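You operate a simulated robot arm through the tools that you are given. There is no shell and no other tool. Be economical: measure what you need, move in short steps, check, and stop when the job is done.

You are at the controls of a simulated robot arm. One attempt, no reset.

Task
Test the swing tester's lamps, make it safe and open the louvre door.
Fine: hold the test button at least two seconds with the power on; power off and tall lever tipped down before the door.
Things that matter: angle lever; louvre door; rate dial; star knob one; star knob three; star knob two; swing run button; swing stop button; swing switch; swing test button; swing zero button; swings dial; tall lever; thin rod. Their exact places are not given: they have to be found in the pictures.

It is judged by the outcome, as a careful person would: the job done as asked, and still so three seconds after it is handed in. It fails if anything else is knocked over, pushed out of place, dropped, spilled or broken.

Robot
A 5-joint arm with a two-finger parallel gripper on a trunk, on a base that drives. Base frame: it is fixed to the floor where the robot stands at the start and does not move with it; the origin is under the middle of the robot, x ahead of it, y to its left, z up; the surface under the hand at the start is at about z = 800. Units: mm, degrees, N and s.
It reaches about 1134 mm from its shoulder. Its first joint turns from -149.0 to 149.0 degrees. Places, roughly: angle lever [700, -100, 1200]; louvre door [700, 0, 900]; rate dial [600, 0, 1100]; star knob one [800, 600, 1300]; star knob three [800, 300, 1300]; star knob two [800, 500, 1300]; swing run button [700, -200, 1100]; swing stop button [600, -200, 1100]; swing switch [700, 200, 1100]; swing test button [700, -100, 1000]; swing zero button [700, 0, 1000]; swings dial [600, 100, 1100]; tall lever [700, 200, 1300]; thin rod [800, 500, 1100]. Payload 1.57 kg.
The tool frame sits at the grasp point between the pads (the TCP): z along the fingers, y along the line on which they close. The tips reach 30 mm beyond it. Largest opening 110 mm; finger width 24, thickness 12; the body of the gripper, 48 by 112 mm, starts 78 mm behind the TCP.
Orientation is that of the tool frame in the base frame, as [roll, pitch, yaw] about the fixed x, y, z axes, in that order (R = Rz(yaw) Ry(pitch) Rx(roll)). With the fingers straight down and closing along the base's y, the tool's x points along the base's -x, its y along +y and its z along -z.

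Tools
- The arm moves only by the tool drive_tool. Its argument "targets" is a list of rows, each an object of numbers (a shift or turn left out is 0, a gripper value left out holds the last): "fingers": the gripper command, from -1 (fully open) to 1 (shut), values between in proportion; "dx", "dy", "dz": the shift along the base's x, y, z in mm; "rx", "ry", "rz": the turn, a rotation vector about the base's x, y, z in degrees. In form: [{"fingers": .., "dx": .., "dy": .., "dz": .., "rx": .., "ry": .., "rz": ..}, ...]. A call has 1 to 12 rows; each row shifts and turns the commanded pose from where the row before left it. Each row takes 0.2 s and may step no farther than 50 mm and 8.6 degrees from the row before; otherwise, or with a gripper value out of range, the whole call is refused. Where a pose cannot be reached the arm comes as near as it can. A force on the tool above 90 N (or 10 N above the force at the start of the call, whichever is more), or a blocked arm, ends the call early, and 0.2 s more pass. Each finger travels about 72 mm/s and halts on what it meets, pressing with about 36 N; the grip force reading is that of the motor and also rises with nothing between the fingers. The clock runs only during rows and for 0.2 s after the last one: add rows that do not move to give the fingers time. The reply holds the time, the measured pose of the TCP, the force on the tool along the base axes, the opening and the grip force, in the units named above and with some noise, with the torque about the TCP (base axes, N m) and any sound that the robot's microphone picked up.
- Cameras (640 x 400 px; columns grow to the right, rows downward): "scene" is now at [34.2, 183.2, 1716.3]; the picture's right is [0.16, -0.99, 0.00], its down [-0.71, -0.12, -0.70] and it looks along [0.69, 0.11, -0.71] (base axes); focal length 277 px, centre (320, 200). "wrist" rides on the gripper at [70, 16, -141] in the tool frame; the picture's right is [-0.23, 0.97, 0.00], its down [-0.86, -0.20, -0.48] and it looks along [-0.47, -0.11, 0.88] (tool axes); focal length 222 px, centre (320, 200).
- camera(camera): a new picture of that camera. No time passes.
- raise_lower(by): slides the trunk up (or, below 0, down) by that many mm; the arm and the scene camera ride with it, the base frame stays. It gives what a move gives, with no picture.
- drive_base(legs): drives the robot by 1 to 6 legs, each [ahead, turn to the left] in mm and degrees, along the robot's own axes; the way and the turn of a leg run together, so that a leg with both is an arc; at most 1500 mm and 180 degrees a leg. The arm and the cameras ride along, it lands a little off, and it stops where it bumps. It gives what a move gives.
- pan_tilt(pan, tilt): turns the head with the scene camera to pan (to the left, within 155 degrees either way) and tilt (down, from -29 to 69), counted from straight ahead of the robot. It gives what a move gives.
- point_at(camera, pixels): for up to 12 pixels [column, row] of the newest picture of that camera ("zoom" is the newest enlarged one), the place [x, y, z] in the base frame of the surface seen there, good to about 2 mm. No time passes.
- zoom(camera, box): a new picture of the part [left, top, right, bottom] of that camera's present view, enlarged. No time passes.
- hand_in(): hands the job in; it is judged then, once.

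Work in short steps. Measure before you move; look again where a grasp or a placing could have gone wrong, and mend it. You have 80 turns and 60 pictures in all, those below and enlarged ones among them. Open the gripper and draw the arm clear of the work before you hand the job in, unless the task says otherwise; then end with one line.

The tools are called after "Request:" as a command line: name --argument value ..., lists and objects as JSON in quotes. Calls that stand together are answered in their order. drive_tool: Moves the arm, as the interface text tells. Its arguments: {"type":"object","properties":{"targets":{"type":"array"}},"required":["targets"]} The other tools are called the same way: raise_lower (by) slides the trunk up or down; drive_base (legs) drives the base; pan_tilt (pan, tilt) turns the head that bears the scene camera; camera (camera) takes a picture; point_at (camera, pixels) gives the place of the surface under pixels of a picture; zoom (camera, box) takes an enlarged picture of a part of a camera's view; hand_in () hands the job in.

At the start:

```text
time: 0.0
tool_pos: [572.7, 143.9, 1000.8]
tcp_rot: [-179.9, 0.0, 179.2]
contact_force: [-1.1, -0.4, 0.3]
moment: [-0.02, -0.01, 0.0]
width: 109.9
grip_force: 0.0
trunk travel left (down, up): [-733.0, 237.0]
robot x, y, heading: [-1.7, 5.3, -0.0]
head pan, tilt: [9.4, 45.6]
```

scene: 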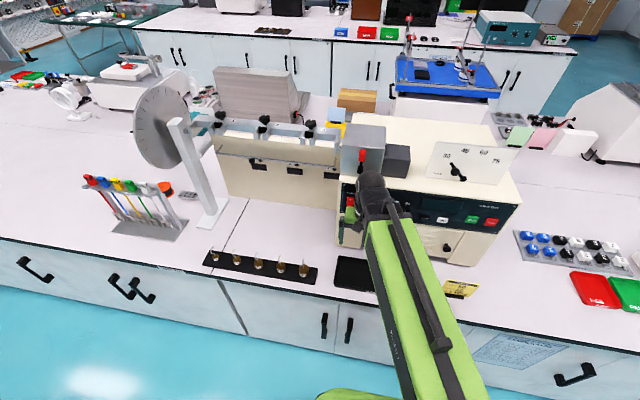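
wrist: 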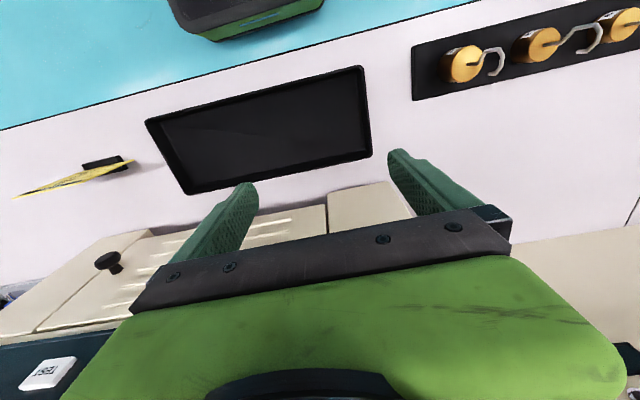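

The machine is at about columns 335-520, rows 110-270 of the scene picture; the arm hides part of it. I zoom in there.

Request:
zoom --camera "scene" --box '[320, 100, 540, 280]'

```text
2.22 times, centred on (430, 190) of scene
```

zoom: 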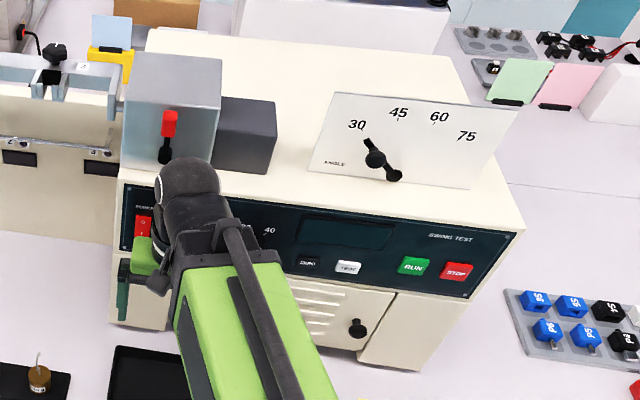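

Power switch is at zoom (143,226), tall lever at (168,125), TEST maybe at (347,268), and the door knob at (357,328). I measure these.

Request:
point_at --camera "zoom" --pixels '[[143, 218], [143, 234], [169, 118], [164, 155], [309, 263], [347, 268], [357, 326], [385, 320], [330, 300], [262, 120], [160, 70], [470, 240]]'

Request:
zoom --camera "scene" --box '[400, 190, 500, 260]'

Request:
zoom --camera "scene" --box '[325, 120, 405, 230]'

```text
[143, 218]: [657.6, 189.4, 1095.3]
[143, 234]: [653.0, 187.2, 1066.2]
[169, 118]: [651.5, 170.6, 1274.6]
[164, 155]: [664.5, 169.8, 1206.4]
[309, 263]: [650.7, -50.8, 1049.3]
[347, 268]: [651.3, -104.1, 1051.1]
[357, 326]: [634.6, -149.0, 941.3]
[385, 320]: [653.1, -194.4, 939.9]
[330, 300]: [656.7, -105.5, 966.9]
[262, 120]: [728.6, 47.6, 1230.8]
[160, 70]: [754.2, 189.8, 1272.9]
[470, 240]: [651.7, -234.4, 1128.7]
```

```text
5.71 times, centred on (450, 225) of scene
```

zoom: 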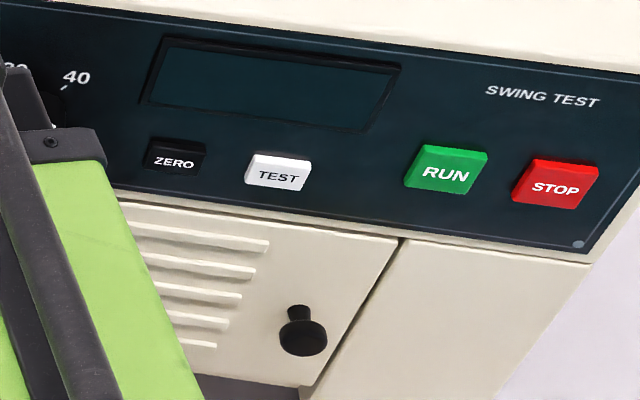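

```text
3.64 times, centred on (365, 175) of scene
```

zoom: 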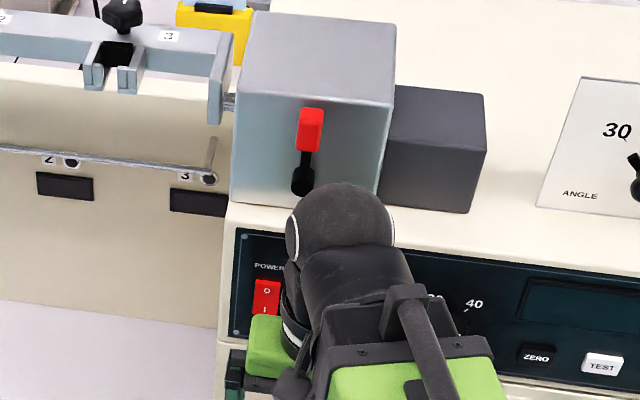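

The TEST button is about (651,-104,1051) and the door knob is about (630,-149,941). I back the base off to get room, then turn the tool level.

Request:
drive_base --legs '[[-250, 0]]'

```text
time: 1.8
tool_pos: [327.0, 139.6, 1000.6]
tcp_rot: [179.9, 0.2, 178.7]
contact_force: [-0.7, -0.1, 0.0]
moment: [0.02, -0.01, -0.02]
width: 109.7
grip_force: 0.1
trunk travel left (down, up): [-733.0, 237.0]
robot x, y, heading: [-248.0, 3.4, -0.8]
head pan, tilt: [9.4, 45.6]
```

I swing the tool to the middle and pitch it up to level, closing the fingers on the way.

Request:
drive_tool --targets '[{"fingers": 1, "dy": -45, "dx": 10, "dz": 10}, {"dy": -45, "dx": 10, "dz": 10}, {"dy": -45, "dx": 10, "dz": 10}, {"ry": -8.5, "dx": 8}, {"ry": -8.5, "dx": 8}, {"ry": -8.5, "dx": 8}, {"ry": -8.5, "dx": 8}, {"ry": -8.5, "dx": 8}, {"ry": -8.5, "dx": 8}]'

```text
time: 3.8
tool_pos: [512.8, 5.3, 1088.8]
tcp_rot: [178.4, 50.9, 177.9]
contact_force: [-0.2, -0.6, -0.3]
moment: [-0.01, -0.04, -0.04]
width: 0.2
grip_force: 21.5
out of reach, approached as far as the arm can: row 1, 2, 3, 4, 5, 6, 7, 8, 9
trunk travel left (down, up): [-733.0, 237.0]
robot x, y, heading: [-245.8, 3.9, -0.6]
head pan, tilt: [9.4, 45.6]
```

The reading is (513,5,1089) tilted 51°, with the arm too folded to get nearer. I pitch on to see where a level tool lands.

Request:
drive_tool --targets '[{"ry": -8}, {"ry": -8}, {"ry": -8}, {"ry": -8}, {"ry": -6}, {}]'

Request:
camera --camera "scene"

```text
time: 5.2
tool_pos: [565.3, 6.6, 1228.3]
tcp_rot: [151.0, 87.4, 150.6]
contact_force: [1.1, 0.0, -0.3]
moment: [-0.03, 0.0, -0.01]
width: 0.0
grip_force: 21.4
out of reach, approached as far as the arm can: row 1, 2, 3, 4, 5
trunk travel left (down, up): [-733.0, 237.0]
robot x, y, heading: [-245.7, -0.5, -1.0]
head pan, tilt: [9.4, 45.6]
```

```text
54 pictures are left
```

scene: 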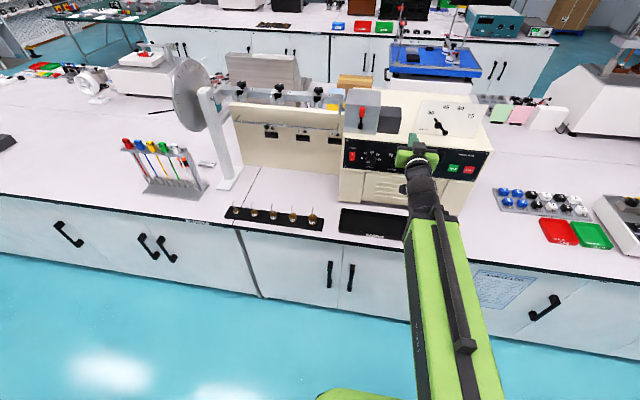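

The tool is level at (565,7,1228), in front of the panel. I zoom on the panel to read the switch and lamps.

Request:
zoom --camera "scene" --box '[335, 85, 415, 205]'

Request:
zoom --camera "scene" --box '[340, 140, 390, 175]'

```text
3.33 times, centred on (375, 145) of scene
```

zoom: 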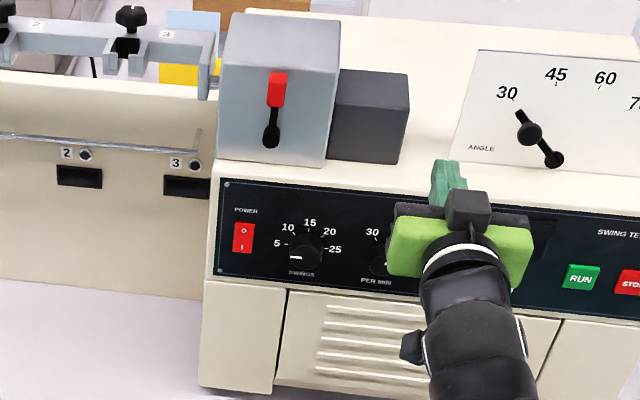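

```text
11.43 times, centred on (365, 158) of scene
```

zoom: 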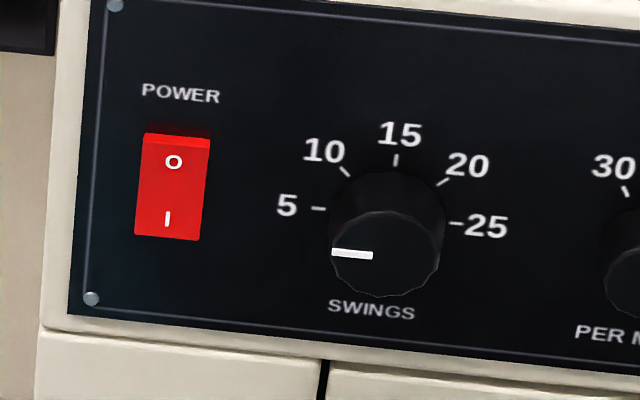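

I measure the switch rocker ends against the panel around it to tell its state, along with the lever ends.

Request:
point_at --camera "zoom" --pixels '[[173, 150], [172, 162], [168, 190], [166, 222], [165, 233], [120, 150], [120, 235], [225, 150], [225, 240], [395, 180], [390, 290], [150, 190]]'

```text
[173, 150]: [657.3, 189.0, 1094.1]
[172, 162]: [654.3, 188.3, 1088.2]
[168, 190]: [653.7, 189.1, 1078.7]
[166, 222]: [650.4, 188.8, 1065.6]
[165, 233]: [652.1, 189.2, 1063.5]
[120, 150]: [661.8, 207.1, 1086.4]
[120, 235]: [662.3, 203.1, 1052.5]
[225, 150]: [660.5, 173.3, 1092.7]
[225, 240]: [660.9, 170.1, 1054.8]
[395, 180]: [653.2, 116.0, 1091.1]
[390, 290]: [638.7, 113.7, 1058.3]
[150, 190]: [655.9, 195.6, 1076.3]
```

Panel is at x≈661; the rocker top (O) is pressed in at 656 and the bottom (I) stands out at 651, so power is off. I lower the trunk to bring the level tool to switch height.

Request:
raise_lower --by -165

```text
time: 7.1
tool_pos: [565.6, 6.1, 1063.6]
tcp_rot: [151.1, 87.3, 150.9]
contact_force: [0.8, -0.1, -0.1]
moment: [0.04, 0.03, -0.03]
width: 0.2
grip_force: 21.4
trunk travel left (down, up): [-568.0, 402.0]
robot x, y, heading: [-248.7, -1.3, -0.7]
head pan, tilt: [9.4, 45.6]
```

I move left to line up with the switch, turning with the azimuth.

Request:
drive_tool --targets '[{"dy": 44, "rz": 3}, {"dy": 44, "rz": 3}, {"dy": 44, "rz": 3}, {"dy": 40, "rz": 3}, {}]'

```text
time: 8.3
tool_pos: [564.8, 180.7, 1063.7]
tcp_rot: [149.9, 87.4, 161.6]
contact_force: [0.1, -0.6, -0.3]
moment: [0.0, 0.01, -0.01]
width: 0.1
grip_force: 21.4
trunk travel left (down, up): [-568.0, 402.0]
robot x, y, heading: [-243.6, 2.6, -0.5]
head pan, tilt: [9.4, 45.6]
```

The tool tracks well. I approach to a few mm short of the rocker and look.

Request:
drive_tool --targets '[{"dx": 20, "dz": -1}, {"dx": 22, "dy": 1}, {}]'

Request:
zoom --camera "scene" --box '[330, 130, 410, 180]'

```text
time: 9.1
tool_pos: [607.7, 179.4, 1062.4]
tcp_rot: [151.0, 87.3, 162.5]
contact_force: [0.9, 0.8, -1.0]
moment: [0.0, -0.01, 0.03]
width: 0.1
grip_force: 21.6
trunk travel left (down, up): [-568.0, 402.0]
robot x, y, heading: [-248.1, 3.5, -0.9]
head pan, tilt: [9.4, 45.6]
```

```text
8.00 times, centred on (370, 155) of scene
```

zoom: 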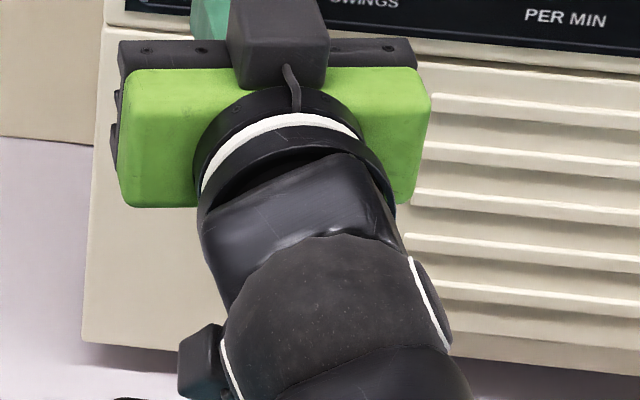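

The camera moved down with the trunk; I zoom higher to see the fingertip and rocker.

Request:
zoom --camera "scene" --box '[330, 95, 410, 145]'

Request:
camera --camera "wrist"

```text
8.00 times, centred on (370, 120) of scene
```

zoom: 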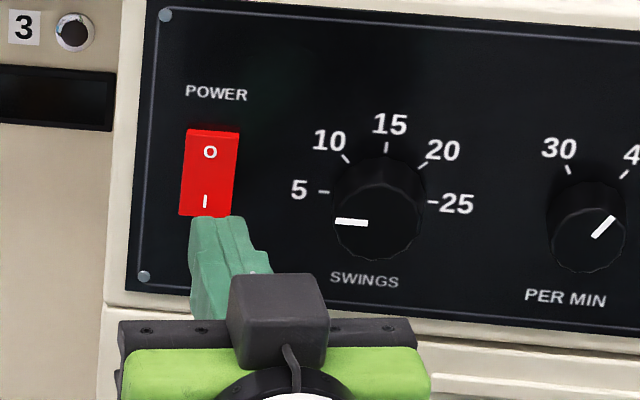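

```text
49 pictures are left
```

wrist: 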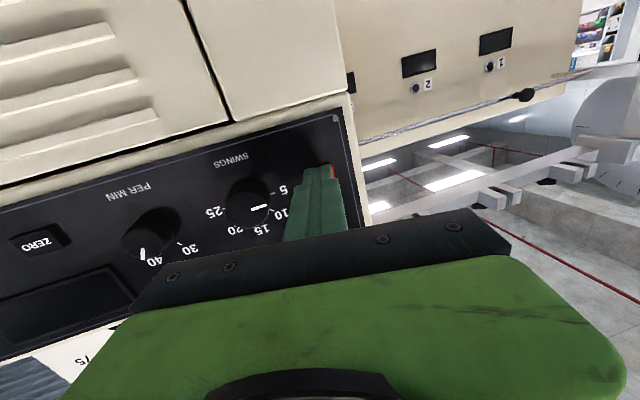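

The tip is lined up just below the I end. I push in by small steps.

Request:
drive_tool --targets '[{"dx": 7, "dy": 2}, {"dx": 4}, {"dx": 3}, {"dx": 3}, {}]'

Request:
zoom --camera "scene" --box '[330, 95, 410, 145]'

```text
time: 10.3
tool_pos: [622.5, 180.5, 1062.4]
tcp_rot: [152.4, 87.2, 163.9]
contact_force: [-32.4, -3.1, -17.9]
moment: [0.07, 0.25, -0.15]
width: 0.0
grip_force: 21.1
trunk travel left (down, up): [-568.0, 402.0]
robot x, y, heading: [-243.8, 0.2, -0.6]
head pan, tilt: [9.4, 45.6]
```

```text
8.00 times, centred on (370, 120) of scene
```

zoom: 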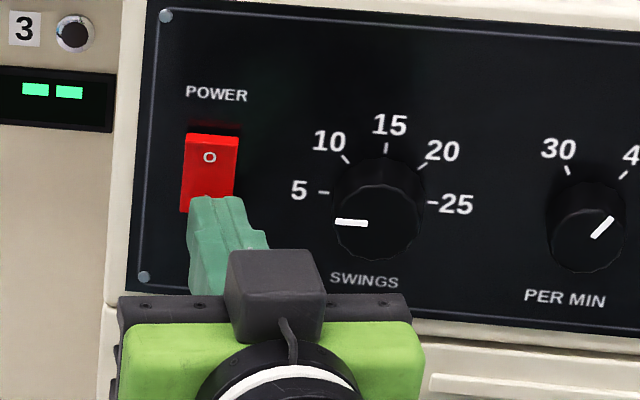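

The displays lit up: power is on. I back off and move across to in front of TEST.

Request:
drive_tool --targets '[{"dx": -20}, {"dx": -22}, {"dy": -40, "rz": -2.7}, {"dy": -40, "rz": -2.7}, {"dy": -40, "rz": -2.7, "dz": -3}, {"dy": -40, "rz": -2.7, "dz": -3}, {"dy": -40, "rz": -2.7, "dz": -3}, {"dy": -40, "rz": -2.7, "dz": -2}, {"dy": -36, "rz": -2.5}, {}]'

Request:
camera --camera "scene"

```text
time: 12.5
tool_pos: [584.5, -99.2, 1062.1]
tcp_rot: [152.6, 87.2, 145.4]
contact_force: [-0.9, -0.6, 0.4]
moment: [-0.01, 0.04, 0.01]
width: 0.1
grip_force: 21.8
out of reach, approached as far as the arm can: row 6, 7, 9
trunk travel left (down, up): [-568.0, 402.0]
robot x, y, heading: [-245.7, -0.1, -0.8]
head pan, tilt: [9.4, 45.6]
```

```text
47 pictures are left
```

scene: 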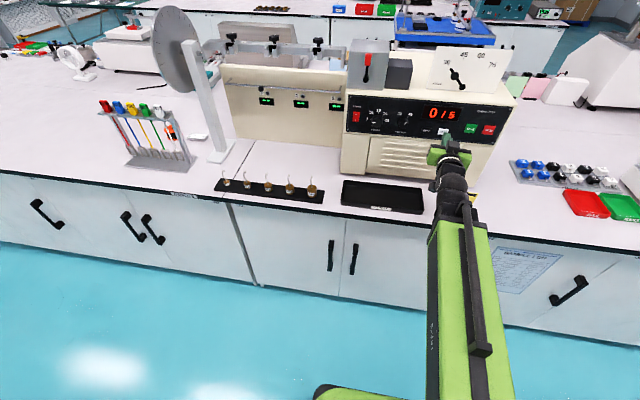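

The power is on (display "015"). The arm couldn't go lower here (z 1062), so I lower the trunk 11 mm and look.

Request:
raise_lower --by -11

Request:
zoom --camera "scene" --box '[400, 100, 500, 170]'

```text
time: 13.1
tool_pos: [585.6, -98.2, 1051.4]
tcp_rot: [152.7, 87.3, 145.7]
contact_force: [-0.2, -0.1, 0.0]
moment: [0.0, 0.02, 0.02]
width: 0.1
grip_force: 21.6
trunk travel left (down, up): [-557.0, 413.0]
robot x, y, heading: [-245.2, 1.4, -0.8]
head pan, tilt: [9.4, 45.6]
```

```text
5.71 times, centred on (450, 135) of scene
```

zoom: 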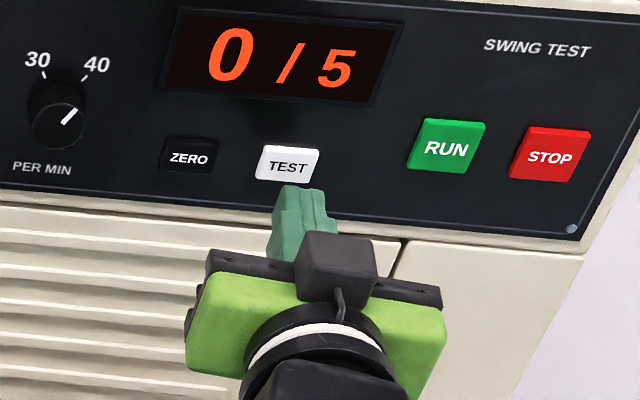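

The tip is lined up with TEST. I approach and press in small steps, watching the force.

Request:
drive_tool --targets '[{"dx": 15, "dy": -2}, {"dx": 14, "dy": -2}, {"dx": 4}, {"dx": 4}, {"dx": 2}, {}]'

Request:
zoom --camera "scene" --box '[400, 100, 500, 170]'

```text
time: 14.5
tool_pos: [622.8, -101.8, 1051.8]
tcp_rot: [152.7, 87.2, 145.6]
contact_force: [-13.2, -2.2, -2.2]
moment: [0.0, -0.03, -0.07]
width: 0.2
grip_force: 21.7
trunk travel left (down, up): [-557.0, 413.0]
robot x, y, heading: [-246.0, -0.4, -0.8]
head pan, tilt: [9.4, 45.6]
heard: click
```

```text
5.71 times, centred on (450, 135) of scene
```

zoom: 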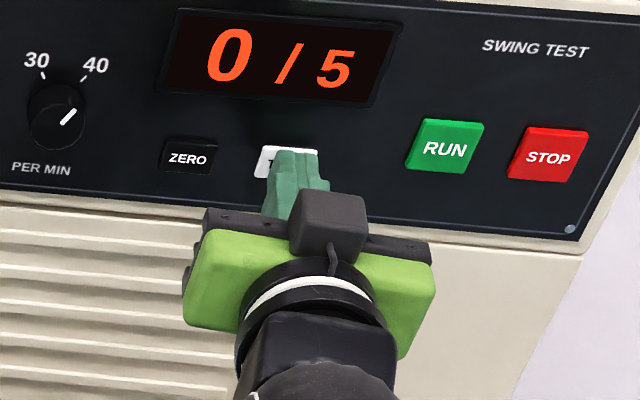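

A click was heard with 13 N on the tool. I push 1 mm more and hold still well over two seconds.

Request:
drive_tool --targets '[{"dx": 1.5}, {}, {}, {}, {}, {}, {}, {}, {}, {}, {}, {}]'

Request:
camera --camera "scene"

```text
time: 17.1
tool_pos: [623.2, -102.2, 1054.2]
tcp_rot: [151.4, 87.3, 144.2]
contact_force: [-22.9, -1.5, -4.8]
moment: [0.03, -0.04, -0.05]
width: 0.2
grip_force: 21.2
trunk travel left (down, up): [-557.0, 413.0]
robot x, y, heading: [-247.8, 4.3, -0.9]
head pan, tilt: [9.4, 45.6]
```

```text
44 pictures are left
```

scene: 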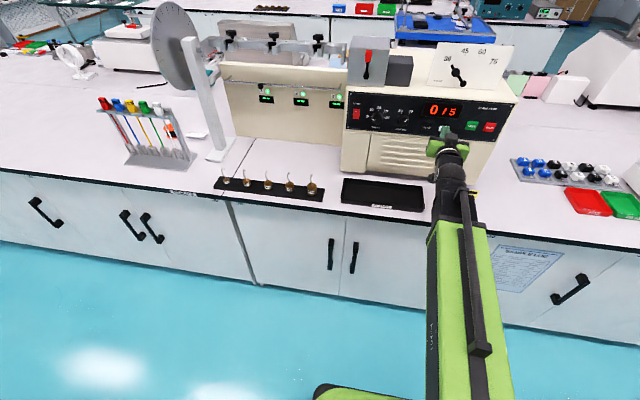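

All three green lamps are lit under the hold. I hold one second more, then release and swing back to the switch.

Request:
drive_tool --targets '[{}, {}, {}, {}, {}, {"dx": -20, "dy": 2}, {"dx": -22, "dy": 2}, {}]'

Request:
raise_lower --by 46

```text
time: 18.9
tool_pos: [583.4, -98.9, 1051.6]
tcp_rot: [152.6, 87.3, 145.5]
contact_force: [-0.7, -0.3, -0.1]
moment: [-0.02, 0.0, 0.01]
width: 0.0
grip_force: 21.3
trunk travel left (down, up): [-557.0, 413.0]
robot x, y, heading: [-242.5, -1.2, -0.6]
head pan, tilt: [9.4, 45.6]
```

```text
time: 19.8
tool_pos: [581.8, -96.6, 1097.6]
tcp_rot: [152.2, 87.2, 145.2]
contact_force: [-0.3, -0.2, 0.0]
moment: [0.0, -0.01, -0.02]
width: 0.1
grip_force: 21.2
trunk travel left (down, up): [-603.0, 367.0]
robot x, y, heading: [-243.9, -1.4, -0.9]
head pan, tilt: [9.4, 45.6]
```

Now to the O end of the switch at (651,189,~1092).

Request:
drive_tool --targets '[{"dy": 40, "rz": 2.7}, {"dy": 40, "rz": 2.7}, {"dy": 40, "rz": 2.7}, {"dy": 40, "rz": 2.7}, {"dy": 40, "rz": 2.7}, {"dy": 40, "rz": 2.7}, {"dy": 32, "rz": 2.5}, {"dz": -2}, {}]'

Request:
zoom --camera "scene" --box '[330, 95, 410, 145]'

```text
time: 21.8
tool_pos: [582.5, 175.7, 1096.6]
tcp_rot: [154.3, 87.1, 166.0]
contact_force: [-0.1, -0.7, -0.5]
moment: [0.01, -0.02, 0.0]
width: 0.0
grip_force: 20.6
trunk travel left (down, up): [-603.0, 367.0]
robot x, y, heading: [-244.3, 2.9, -0.8]
head pan, tilt: [9.4, 45.6]
```

```text
8.00 times, centred on (370, 120) of scene
```

zoom: 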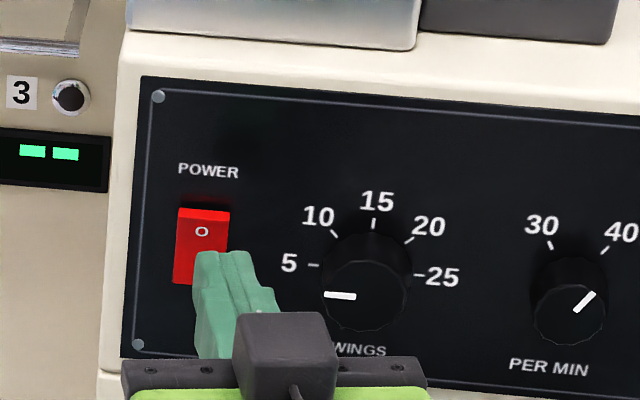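

The tip at (612,182,1096) heads for the O half. I advance and press.

Request:
drive_tool --targets '[{"dx": 15, "dy": 3}, {"dx": 13, "dy": 2}, {"dx": 5, "dy": 1}, {"dx": 4}, {"dx": 3}, {}]'

Request:
zoom --camera "scene" --box '[330, 95, 410, 145]'

```text
time: 23.1
tool_pos: [622.2, 181.0, 1098.1]
tcp_rot: [151.0, 87.3, 162.6]
contact_force: [0.3, 0.6, -0.7]
moment: [0.01, -0.02, 0.02]
width: 0.0
grip_force: 21.2
out of reach, approached as far as the arm can: row 2
trunk travel left (down, up): [-603.0, 367.0]
robot x, y, heading: [-246.6, -0.1, -0.8]
head pan, tilt: [9.4, 45.6]
```

```text
8.00 times, centred on (370, 120) of scene
```

zoom: 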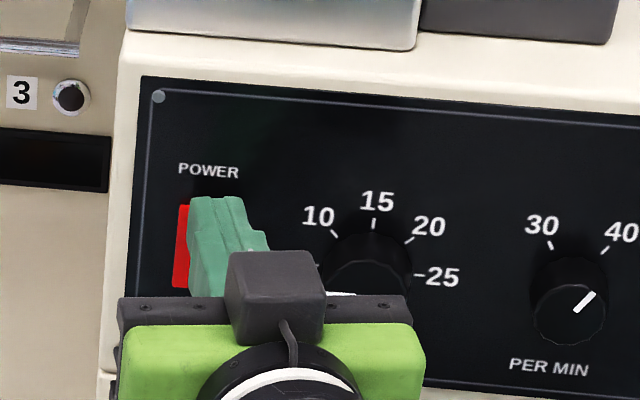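

Displays went dark: power is off. I back off and raise the trunk to see the tall lever.

Request:
drive_tool --targets '[{"dx": -30, "dy": -5}, {"dx": -35, "dy": -5}, {}]'

Request:
raise_lower --by 100

Request:
zoom --camera "scene" --box '[330, 80, 410, 150]'

```text
time: 23.9
tool_pos: [557.1, 170.9, 1097.8]
tcp_rot: [151.5, 87.3, 163.2]
contact_force: [-0.4, 0.0, 0.8]
moment: [0.01, 0.0, -0.03]
width: 0.0
grip_force: 21.6
trunk travel left (down, up): [-603.0, 367.0]
robot x, y, heading: [-247.1, 0.7, -0.8]
head pan, tilt: [9.4, 45.6]
```

```text
time: 25.3
tool_pos: [556.6, 172.2, 1198.2]
tcp_rot: [151.4, 87.3, 163.1]
contact_force: [0.7, 0.3, 0.2]
moment: [-0.03, 0.0, 0.0]
width: 0.0
grip_force: 21.3
trunk travel left (down, up): [-703.0, 267.0]
robot x, y, heading: [-244.7, 4.0, -0.9]
head pan, tilt: [9.4, 45.6]
```

```text
5.71 times, centred on (370, 115) of scene
```

zoom: 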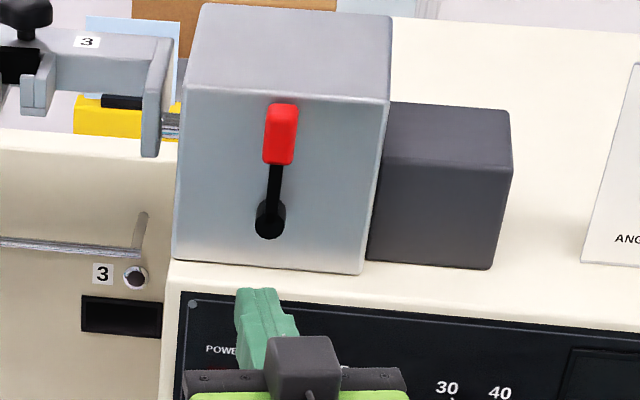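

Request:
point_at --camera "zoom" --pixels '[[282, 108], [280, 135], [278, 158], [275, 185], [270, 218], [268, 232], [225, 130], [225, 230], [340, 130], [335, 235], [267, 135], [295, 135]]'

Request:
pan_tilt --pan 9.4 --tilt 35

```text
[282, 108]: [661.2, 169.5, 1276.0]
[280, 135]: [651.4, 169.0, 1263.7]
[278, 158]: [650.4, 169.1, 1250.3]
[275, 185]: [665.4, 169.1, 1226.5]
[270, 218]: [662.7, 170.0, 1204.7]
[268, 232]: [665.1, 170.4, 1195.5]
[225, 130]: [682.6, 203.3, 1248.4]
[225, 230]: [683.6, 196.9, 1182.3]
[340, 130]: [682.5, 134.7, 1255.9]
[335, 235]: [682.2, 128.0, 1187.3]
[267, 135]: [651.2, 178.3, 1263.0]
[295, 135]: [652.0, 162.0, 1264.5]
```

```text
time: 26.0
tool_pos: [556.7, 170.4, 1198.3]
tcp_rot: [151.4, 87.3, 163.1]
contact_force: [-0.4, 0.6, 0.1]
moment: [-0.01, -0.03, -0.01]
width: 0.0
grip_force: 21.4
trunk travel left (down, up): [-703.0, 267.0]
robot x, y, heading: [-247.6, -3.7, -0.6]
head pan, tilt: [9.4, 35.0]
```

The grip is at (651–670, 161–178, 1243–1277) and the hub at (663,170,1200) on a face at x=683. I look closer at the hub to see its axis.

Request:
camera --camera "scene"

Request:
zoom --camera "scene" --box '[350, 140, 380, 180]'

```text
40 pictures are left
```

scene: 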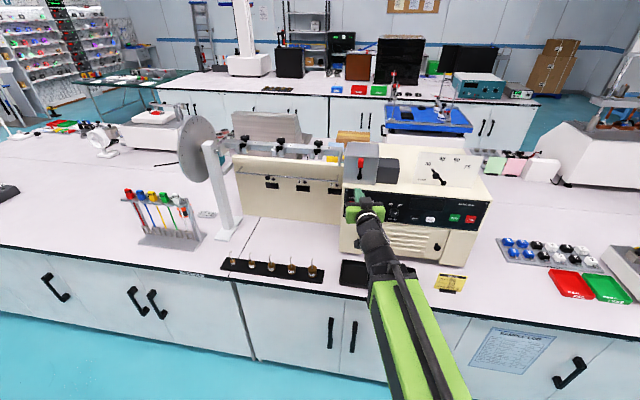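

```text
10.00 times, centred on (365, 160) of scene
```

zoom: 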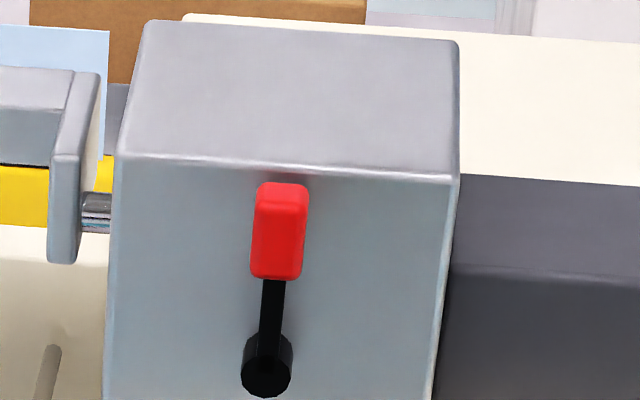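

The hub is a cylinder normal to the face, so the lever should turn in the face plane. I'll pinch the grip lightly and feel which way it goes; first raise to its height and open to 60 mm.

Request:
raise_lower --by 62

Request:
drive_tool --targets '[{"fingers": -0.1, "dy": -10, "rz": -0.7}, {"dy": -9, "rz": -0.7}, {}, {}]'

Request:
zoom --camera "scene" --box '[320, 140, 400, 210]'

```text
time: 27.0
tool_pos: [556.9, 171.2, 1260.2]
tcp_rot: [151.5, 87.4, 163.3]
contact_force: [-0.4, -0.5, -0.1]
moment: [0.03, 0.02, -0.01]
width: 0.0
grip_force: 21.4
trunk travel left (down, up): [-765.0, 205.0]
robot x, y, heading: [-245.5, -1.8, -0.8]
head pan, tilt: [9.4, 35.0]
```

```text
time: 28.0
tool_pos: [556.7, 152.2, 1261.0]
tcp_rot: [151.3, 87.3, 161.6]
contact_force: [0.6, 0.6, -1.0]
moment: [-0.02, 0.03, -0.02]
width: 60.7
grip_force: 0.0
trunk travel left (down, up): [-765.0, 205.0]
robot x, y, heading: [-246.8, -0.4, -0.7]
head pan, tilt: [9.4, 35.0]
```

```text
5.71 times, centred on (360, 175) of scene
```

zoom: 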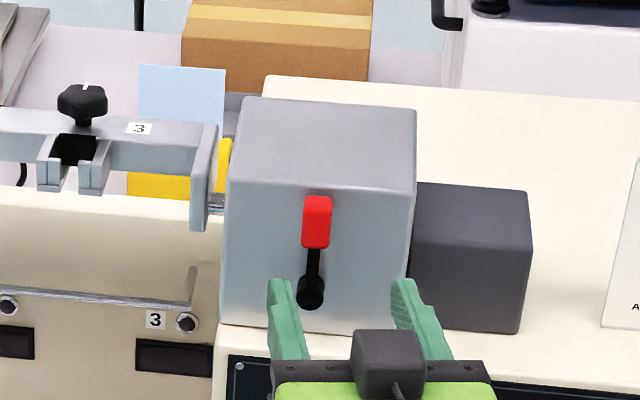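

The fingers straddle the lever's line. I move in around the red grip to TCP (641,167,1261).

Request:
drive_tool --targets '[{"dx": 35, "dy": 6}, {"dx": 30, "dy": 6}, {"dx": 20, "dy": 3}, {}]'

Request:
zoom --camera "scene" --box '[320, 140, 400, 210]'

```text
time: 29.0
tool_pos: [643.7, 169.0, 1259.4]
tcp_rot: [151.1, 87.3, 161.4]
contact_force: [-0.7, 0.0, 0.7]
moment: [0.02, 0.0, -0.02]
width: 60.5
grip_force: 0.0
trunk travel left (down, up): [-765.0, 205.0]
robot x, y, heading: [-246.4, 1.6, -0.8]
head pan, tilt: [9.4, 35.0]
```

```text
5.71 times, centred on (360, 175) of scene
```

zoom: 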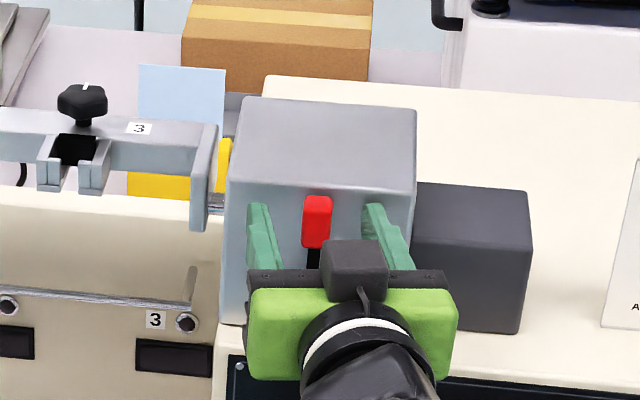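

The grip is between the fingers. I narrow the cage to about 26 mm and nudge to the right to feel for motion.

Request:
drive_tool --targets '[{"fingers": 0.53}, {}, {"dy": -4}, {"dy": -4}, {"dy": -4}, {}]'

Request:
zoom --camera "scene" --box '[320, 140, 400, 210]'

```text
time: 30.4
tool_pos: [641.9, 155.8, 1260.5]
tcp_rot: [151.4, 87.3, 161.7]
contact_force: [-1.2, 1.0, -0.3]
moment: [0.03, 0.01, 0.0]
width: 26.7
grip_force: 0.1
trunk travel left (down, up): [-765.0, 205.0]
robot x, y, heading: [-246.2, -3.7, -1.1]
head pan, tilt: [9.4, 35.0]
```

```text
5.71 times, centred on (360, 175) of scene
```

zoom: 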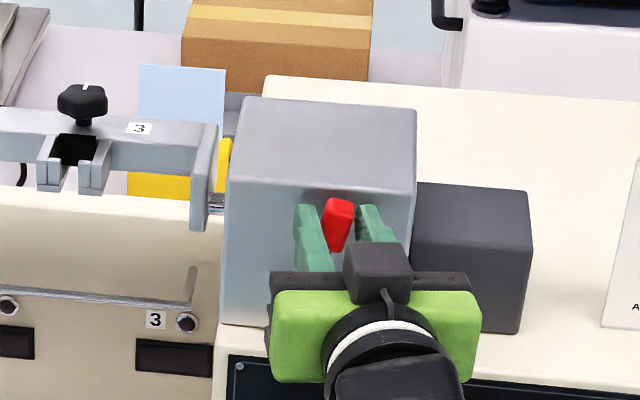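

The lever swung right freely (about 1 N). I measure the machine top below before going on.

Request:
point_at --camera "zoom" --pixels '[[240, 335], [480, 345], [560, 350], [470, 250], [410, 290], [338, 225], [332, 245], [395, 150]]'

```text
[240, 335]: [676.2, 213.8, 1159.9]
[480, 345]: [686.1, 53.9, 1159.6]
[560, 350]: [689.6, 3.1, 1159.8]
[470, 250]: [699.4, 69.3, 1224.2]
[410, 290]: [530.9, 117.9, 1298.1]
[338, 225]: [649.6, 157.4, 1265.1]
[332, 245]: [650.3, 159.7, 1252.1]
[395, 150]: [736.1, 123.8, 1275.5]
```

I follow the arc about the hub (170,1200) with radius 60 mm, spinning the tool with the lever, up to about 70° first.

Request:
drive_tool --targets '[{"dy": -8.5, "dz": -2.4, "rx": 8.3, "ry": 1.5, "rz": -0.5}, {"dy": -8.2, "dz": -3.6, "rx": 8.3, "ry": 1.5, "rz": -0.5}, {"dy": -7.5, "dz": -4.8, "rx": 8.3, "ry": 1.4, "rz": -0.5}, {"dy": -6.7, "dz": -5.8, "rx": 8.3, "ry": 1.3, "rz": -0.4}, {"dy": -5.8, "dz": -6.7, "rx": 8.3, "ry": 1.2, "rz": -0.4}, {"dy": -4.8, "dz": -7.5, "rx": 8.3, "ry": 1.2, "rz": -0.3}, {"dy": -3.6, "dz": -8.2, "rx": 8.3, "ry": 1.1, "rz": -0.2}, {}]'

Request:
zoom --camera "scene" --box '[320, 140, 400, 210]'

```text
time: 32.2
tool_pos: [638.9, 110.2, 1261.9]
tcp_rot: [91.8, 29.6, 100.6]
contact_force: [0.0, 0.4, -0.3]
moment: [-0.03, 0.02, 0.0]
width: 25.9
grip_force: 0.0
out of reach, approached as far as the arm can: row 2, 3, 4, 5, 6, 7
trunk travel left (down, up): [-765.0, 205.0]
robot x, y, heading: [-242.9, 2.4, -1.0]
head pan, tilt: [9.4, 35.0]
```

```text
5.71 times, centred on (360, 175) of scene
```

zoom: 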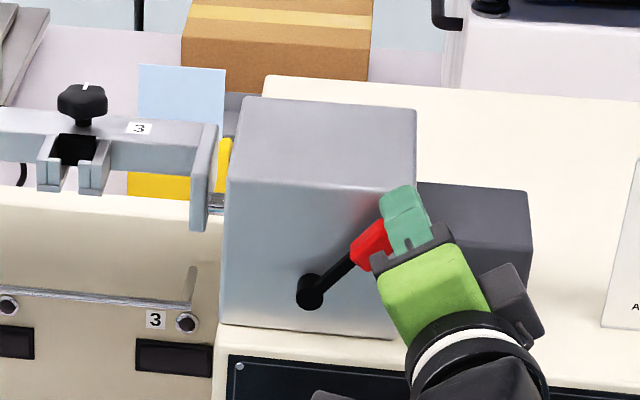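

The level tool can't go below about 1260 without lowering the trunk, so only y followed; the lever stands at about 50°. I retract and close the fingers, then will press the grip down from above by lowering the trunk.

Request:
drive_tool --targets '[{"dx": -30, "dy": -4}, {"dx": -40, "dy": -5}, {"fingers": 1, "rx": -8}, {"rx": -8}, {"rx": -8}, {"rx": -8}, {"rx": -8}, {"rx": -8}, {"rx": -8}, {}]'

Request:
zoom --camera "scene" --box '[320, 140, 400, 210]'

```text
time: 34.4
tool_pos: [570.8, 102.2, 1233.8]
tcp_rot: [154.2, 80.3, 158.0]
contact_force: [-1.1, -0.5, 0.5]
moment: [-0.02, 0.0, 0.03]
width: 0.1
grip_force: 21.1
out of reach, approached as far as the arm can: row 3, 4, 5, 6, 7, 8
trunk travel left (down, up): [-765.0, 205.0]
robot x, y, heading: [-243.9, 1.3, -0.9]
head pan, tilt: [9.4, 35.0]
```

```text
5.71 times, centred on (360, 175) of scene
```

zoom: 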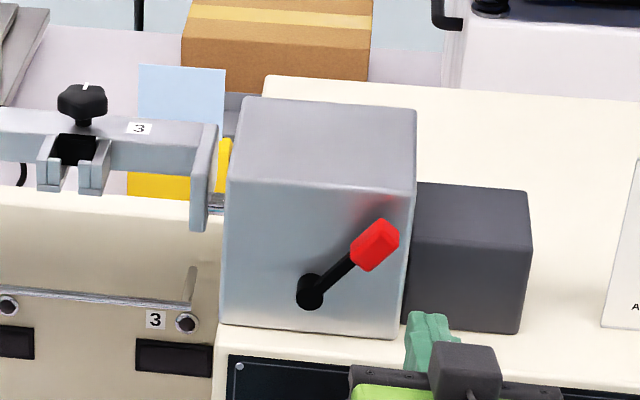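

The lever rests at about 50° with the grip centre near (y 124, z 1238). I raise above it, move in over the grip at y≈115, then lower.

Request:
raise_lower --by 62

Request:
drive_tool --targets '[{"dx": 35, "dy": 5}, {"dx": 34, "dy": 5}, {}]'

Request:
zoom --camera "scene" --box '[320, 150, 400, 220]'

```text
time: 35.4
tool_pos: [571.8, 102.1, 1295.0]
tcp_rot: [153.6, 80.3, 157.6]
contact_force: [0.2, 0.0, -0.9]
moment: [0.01, -0.02, -0.02]
width: 0.0
grip_force: 20.8
trunk travel left (down, up): [-827.0, 143.0]
robot x, y, heading: [-246.5, 0.4, -0.8]
head pan, tilt: [9.4, 35.0]
```

```text
time: 36.2
tool_pos: [640.6, 111.9, 1295.6]
tcp_rot: [153.9, 80.1, 157.8]
contact_force: [0.0, 0.2, 0.1]
moment: [0.0, 0.04, -0.02]
width: 0.0
grip_force: 21.7
trunk travel left (down, up): [-827.0, 143.0]
robot x, y, heading: [-242.3, 0.4, -0.8]
head pan, tilt: [9.4, 35.0]
```

```text
5.71 times, centred on (360, 185) of scene
```

zoom: 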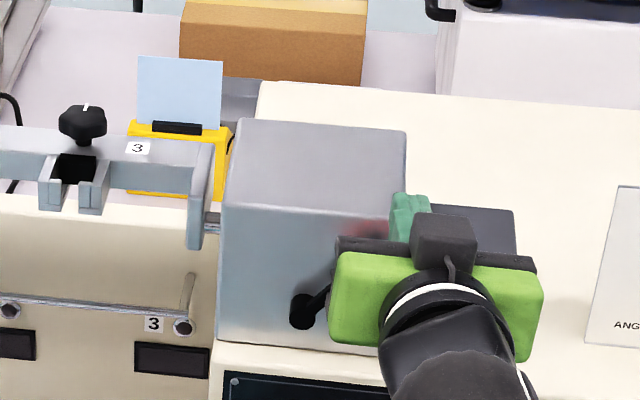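

The tip is in front of the face above the grip. I lower the trunk in steps.

Request:
raise_lower --by -45

Request:
raise_lower --by -25

Request:
zoom --camera "scene" --box '[320, 140, 400, 210]'

```text
time: 37.1
tool_pos: [639.9, 96.6, 1254.6]
tcp_rot: [152.0, 80.2, 155.6]
contact_force: [13.9, -61.3, 37.9]
moment: [-0.42, -1.22, -1.89]
width: 0.3
grip_force: 21.1
trunk travel left (down, up): [-782.0, 188.0]
robot x, y, heading: [-244.0, 0.4, -0.8]
head pan, tilt: [9.4, 35.0]
```

```text
time: 37.6
tool_pos: [638.4, 89.3, 1236.2]
tcp_rot: [153.6, 80.5, 156.5]
contact_force: [1.4, -45.9, 33.3]
moment: [-0.23, -0.92, -1.34]
width: 0.2
grip_force: 21.0
trunk travel left (down, up): [-764.0, 206.0]
robot x, y, heading: [-246.3, 3.5, -0.8]
head pan, tilt: [9.4, 35.0]
stopped: the force on the tool passed its limit at 101 N (the readings are from after the stop); the commanded pose is now the measured one
```

```text
5.71 times, centred on (360, 175) of scene
```

zoom: 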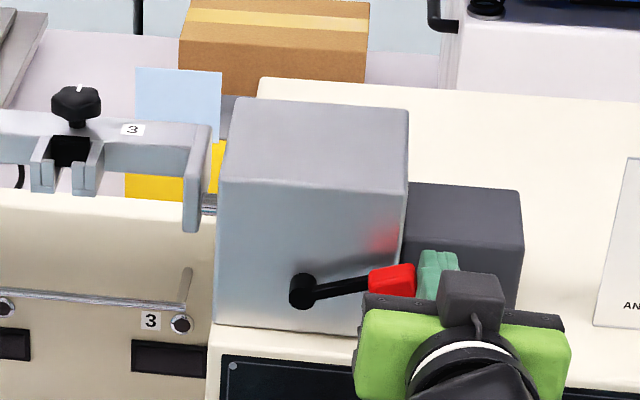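

The tip slid to the end of the grip; the lever is now at about 80°. I unload, back off, rise and come back further left (tip y≈135).

Request:
drive_tool --targets '[{"dy": -8}, {"dx": -35, "dy": -4}, {"dx": -25, "dy": -3}, {}]'

Request:
raise_lower --by 25

Request:
zoom --camera "scene" --box '[320, 140, 400, 210]'

Request:
point_at --camera "zoom" --pixels '[[375, 280], [410, 275], [395, 272], [395, 290], [335, 290], [300, 295], [260, 250], [240, 345], [380, 190]]'

```text
time: 38.6
tool_pos: [578.3, 85.6, 1234.0]
tcp_rot: [153.9, 80.5, 157.0]
contact_force: [-0.2, 0.3, -0.3]
moment: [0.03, -0.02, 0.03]
width: 0.2
grip_force: 21.6
trunk travel left (down, up): [-764.0, 206.0]
robot x, y, heading: [-247.7, 0.2, -0.9]
head pan, tilt: [9.4, 35.0]
```

```text
time: 39.4
tool_pos: [579.1, 84.5, 1258.6]
tcp_rot: [154.1, 80.4, 157.2]
contact_force: [-0.9, -0.9, -0.4]
moment: [0.01, 0.02, -0.02]
width: 0.0
grip_force: 21.7
trunk travel left (down, up): [-789.0, 181.0]
robot x, y, heading: [-245.0, 2.4, -0.6]
head pan, tilt: [9.4, 35.0]
```

```text
5.71 times, centred on (360, 175) of scene
```

zoom: 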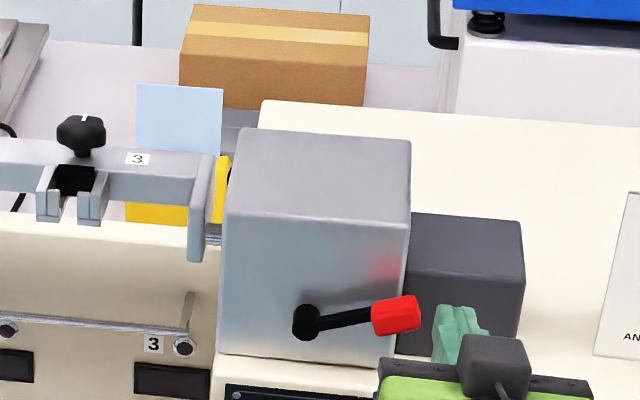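

```text
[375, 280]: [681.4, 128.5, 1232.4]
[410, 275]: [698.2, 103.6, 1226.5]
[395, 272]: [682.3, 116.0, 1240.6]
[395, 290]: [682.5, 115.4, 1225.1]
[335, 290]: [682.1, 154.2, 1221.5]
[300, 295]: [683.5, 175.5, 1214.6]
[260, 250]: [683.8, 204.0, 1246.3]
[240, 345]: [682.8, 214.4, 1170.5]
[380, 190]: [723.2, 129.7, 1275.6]
```

The box face is still at x≈683, so nothing shifted. The grip now spans y≈95–128 near z 1213; I come in above it at y≈117 and press down.

Request:
drive_tool --targets '[{"dx": 10, "dy": 20, "rz": 1.3}, {"dx": 26, "dy": 6, "rz": 0.5}, {"dx": 25, "dy": 4}, {}]'

Request:
raise_lower --by -22

Request:
zoom --camera "scene" --box '[320, 140, 400, 210]'

```text
time: 40.4
tool_pos: [639.8, 113.9, 1259.1]
tcp_rot: [153.3, 80.7, 158.4]
contact_force: [0.3, 0.3, -0.6]
moment: [0.02, 0.02, 0.03]
width: 0.0
grip_force: 21.4
trunk travel left (down, up): [-789.0, 181.0]
robot x, y, heading: [-244.0, -0.1, -0.8]
head pan, tilt: [9.4, 35.0]
```

```text
time: 41.0
tool_pos: [637.0, 113.0, 1244.9]
tcp_rot: [149.9, 81.6, 155.1]
contact_force: [32.3, -6.7, 66.5]
moment: [-0.53, -2.43, 0.02]
width: 0.2
grip_force: 21.3
trunk travel left (down, up): [-767.0, 203.0]
robot x, y, heading: [-247.5, 2.2, -0.8]
head pan, tilt: [9.4, 35.0]
```

```text
5.71 times, centred on (360, 175) of scene
```

zoom: 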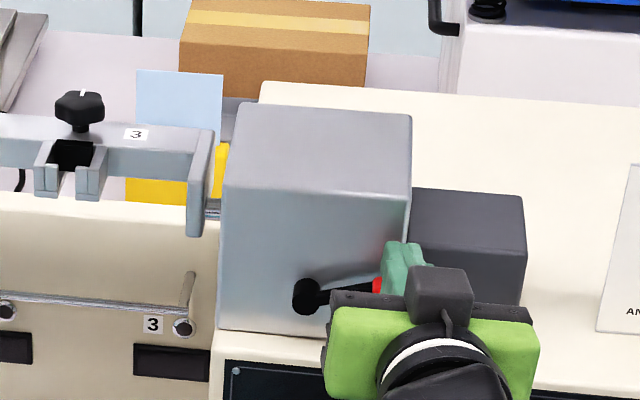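

The lever resists 66 N without moving, so it's at its end stop. I unload, back off and measure the lever.

Request:
raise_lower --by 25

Request:
drive_tool --targets '[{"dx": -35, "dy": -4}, {"dx": -35, "dy": -4}, {"dy": -40, "rz": -2.7}, {"dy": -40, "rz": -2.7}, {}]'

Request:
zoom --camera "scene" --box '[340, 150, 400, 210]'

```text
time: 41.7
tool_pos: [638.5, 114.1, 1261.1]
tcp_rot: [153.6, 80.6, 158.7]
contact_force: [-0.2, -0.1, 0.5]
moment: [0.01, 0.01, 0.0]
width: 0.0
grip_force: 21.5
trunk travel left (down, up): [-792.0, 178.0]
robot x, y, heading: [-245.7, 3.0, -0.8]
head pan, tilt: [9.4, 35.0]
```

```text
time: 42.9
tool_pos: [573.1, 26.9, 1263.0]
tcp_rot: [153.0, 80.9, 152.6]
contact_force: [-0.6, -0.7, -1.3]
moment: [0.0, -0.03, -0.03]
width: 0.0
grip_force: 20.7
trunk travel left (down, up): [-792.0, 178.0]
robot x, y, heading: [-247.6, 0.7, -0.9]
head pan, tilt: [9.4, 35.0]
```

```text
6.67 times, centred on (370, 180) of scene
```

zoom: 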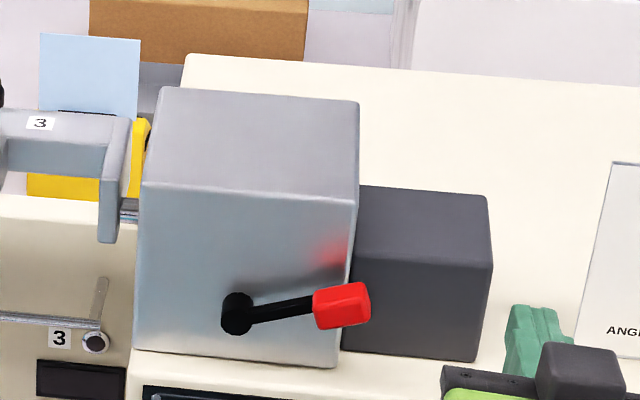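

Request:
point_at --camera "zoom" --pixels '[[233, 318], [272, 310], [300, 305], [320, 308], [340, 305], [358, 303], [340, 322]]'

```text
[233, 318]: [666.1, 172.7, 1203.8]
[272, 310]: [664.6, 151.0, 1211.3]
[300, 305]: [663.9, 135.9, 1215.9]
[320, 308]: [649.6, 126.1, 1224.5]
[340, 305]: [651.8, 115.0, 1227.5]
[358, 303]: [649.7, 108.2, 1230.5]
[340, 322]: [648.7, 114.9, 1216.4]
```

The lever holds at its stop, about 72° over from upright. Next the door: I move right to y≈-140 and lower to the knob's height.

Request:
drive_tool --targets '[{"dy": -42, "dx": -5, "rz": -2.8}, {"dy": -42, "dx": -5, "rz": -2.8}, {"dy": -42, "dx": -5, "rz": -2.8}, {"dy": -42, "dx": -5, "rz": -2.8}, {}]'

Request:
raise_lower --by -250

Request:
camera --camera "scene"

```text
time: 44.1
tool_pos: [553.2, -140.8, 1262.3]
tcp_rot: [153.6, 80.6, 142.0]
contact_force: [0.0, -0.4, 0.0]
moment: [0.0, 0.05, -0.01]
width: 0.0
grip_force: 21.5
out of reach, approached as far as the arm can: row 3
trunk travel left (down, up): [-792.0, 178.0]
robot x, y, heading: [-245.3, 3.8, -1.1]
head pan, tilt: [9.4, 35.0]
```

```text
time: 46.7
tool_pos: [552.7, -141.6, 1012.4]
tcp_rot: [153.6, 80.7, 142.0]
contact_force: [0.2, -0.2, -0.2]
moment: [0.01, 0.0, 0.01]
width: 0.2
grip_force: 21.3
trunk travel left (down, up): [-542.0, 428.0]
robot x, y, heading: [-245.7, 2.7, -1.0]
head pan, tilt: [9.4, 35.0]
```

```text
28 pictures are left
```

scene: 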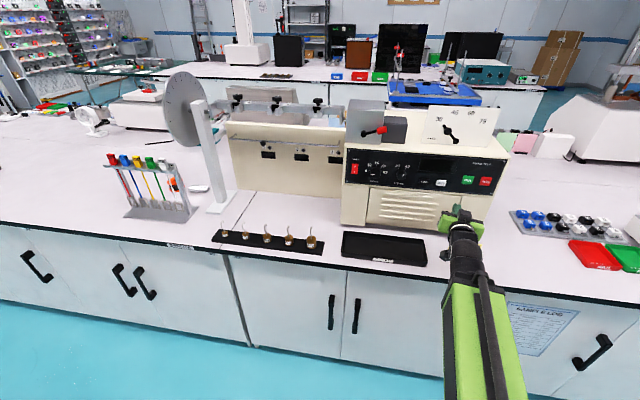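

I zoom on the door to find its edges, hinge side and knob.

Request:
zoom --camera "scene" --box '[335, 170, 495, 270]'

Request:
point_at --camera "zoom" --pixels '[[125, 90], [120, 150], [118, 212], [140, 90], [138, 180], [420, 110], [495, 115], [40, 240], [350, 270], [45, 300], [440, 145]]'

Request:
camera --camera "wrist"

```text
4.00 times, centred on (415, 220) of scene
```

zoom: 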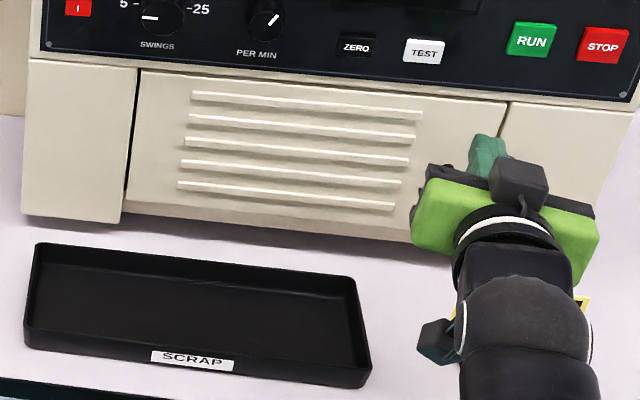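

```text
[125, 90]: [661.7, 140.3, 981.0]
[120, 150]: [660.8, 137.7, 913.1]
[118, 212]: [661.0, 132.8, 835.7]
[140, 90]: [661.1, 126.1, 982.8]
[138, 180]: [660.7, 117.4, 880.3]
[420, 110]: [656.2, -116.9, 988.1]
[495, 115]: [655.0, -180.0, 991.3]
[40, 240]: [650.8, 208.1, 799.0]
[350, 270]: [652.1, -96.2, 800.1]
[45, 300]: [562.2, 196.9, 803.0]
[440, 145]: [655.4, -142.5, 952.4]
```

```text
26 pictures are left
```

wrist: 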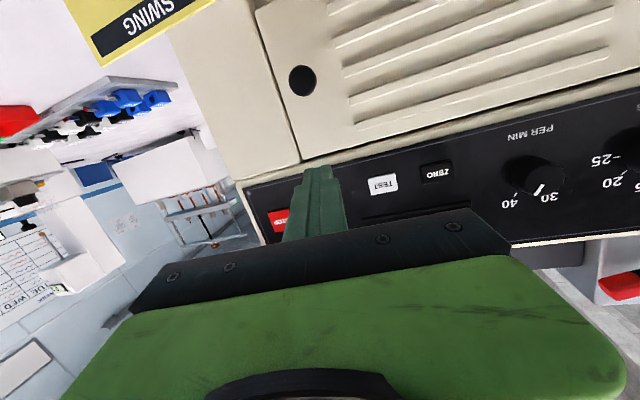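

The door spans y≈130 (hinge) to -180, with the knob at wrist (302,80). A yellow SWING card stands near at wrist (130,25); I measure both.

Request:
point_at --camera "wrist" --pixels '[[302, 80], [292, 80], [312, 80], [302, 70], [302, 92], [130, 20], [85, 10], [105, 60], [210, 5], [190, 0], [60, 50], [270, 150]]'

Request:
zoom --camera "wrist" --box '[60, 0, 360, 180]'

```text
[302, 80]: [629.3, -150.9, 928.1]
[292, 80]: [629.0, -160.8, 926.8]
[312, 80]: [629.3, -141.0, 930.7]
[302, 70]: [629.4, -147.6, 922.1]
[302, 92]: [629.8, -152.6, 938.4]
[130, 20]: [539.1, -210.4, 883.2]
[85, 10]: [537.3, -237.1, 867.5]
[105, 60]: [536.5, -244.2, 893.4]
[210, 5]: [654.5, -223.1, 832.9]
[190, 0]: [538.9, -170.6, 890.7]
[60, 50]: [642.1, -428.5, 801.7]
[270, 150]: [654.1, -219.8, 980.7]
```

```text
2.13 times, centred on (210, 90) of wrist
```

zoom: 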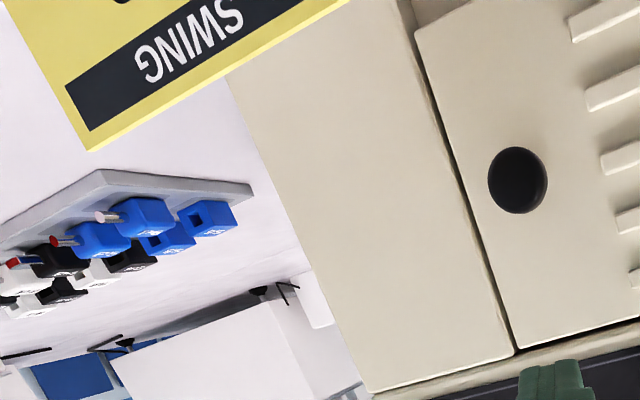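

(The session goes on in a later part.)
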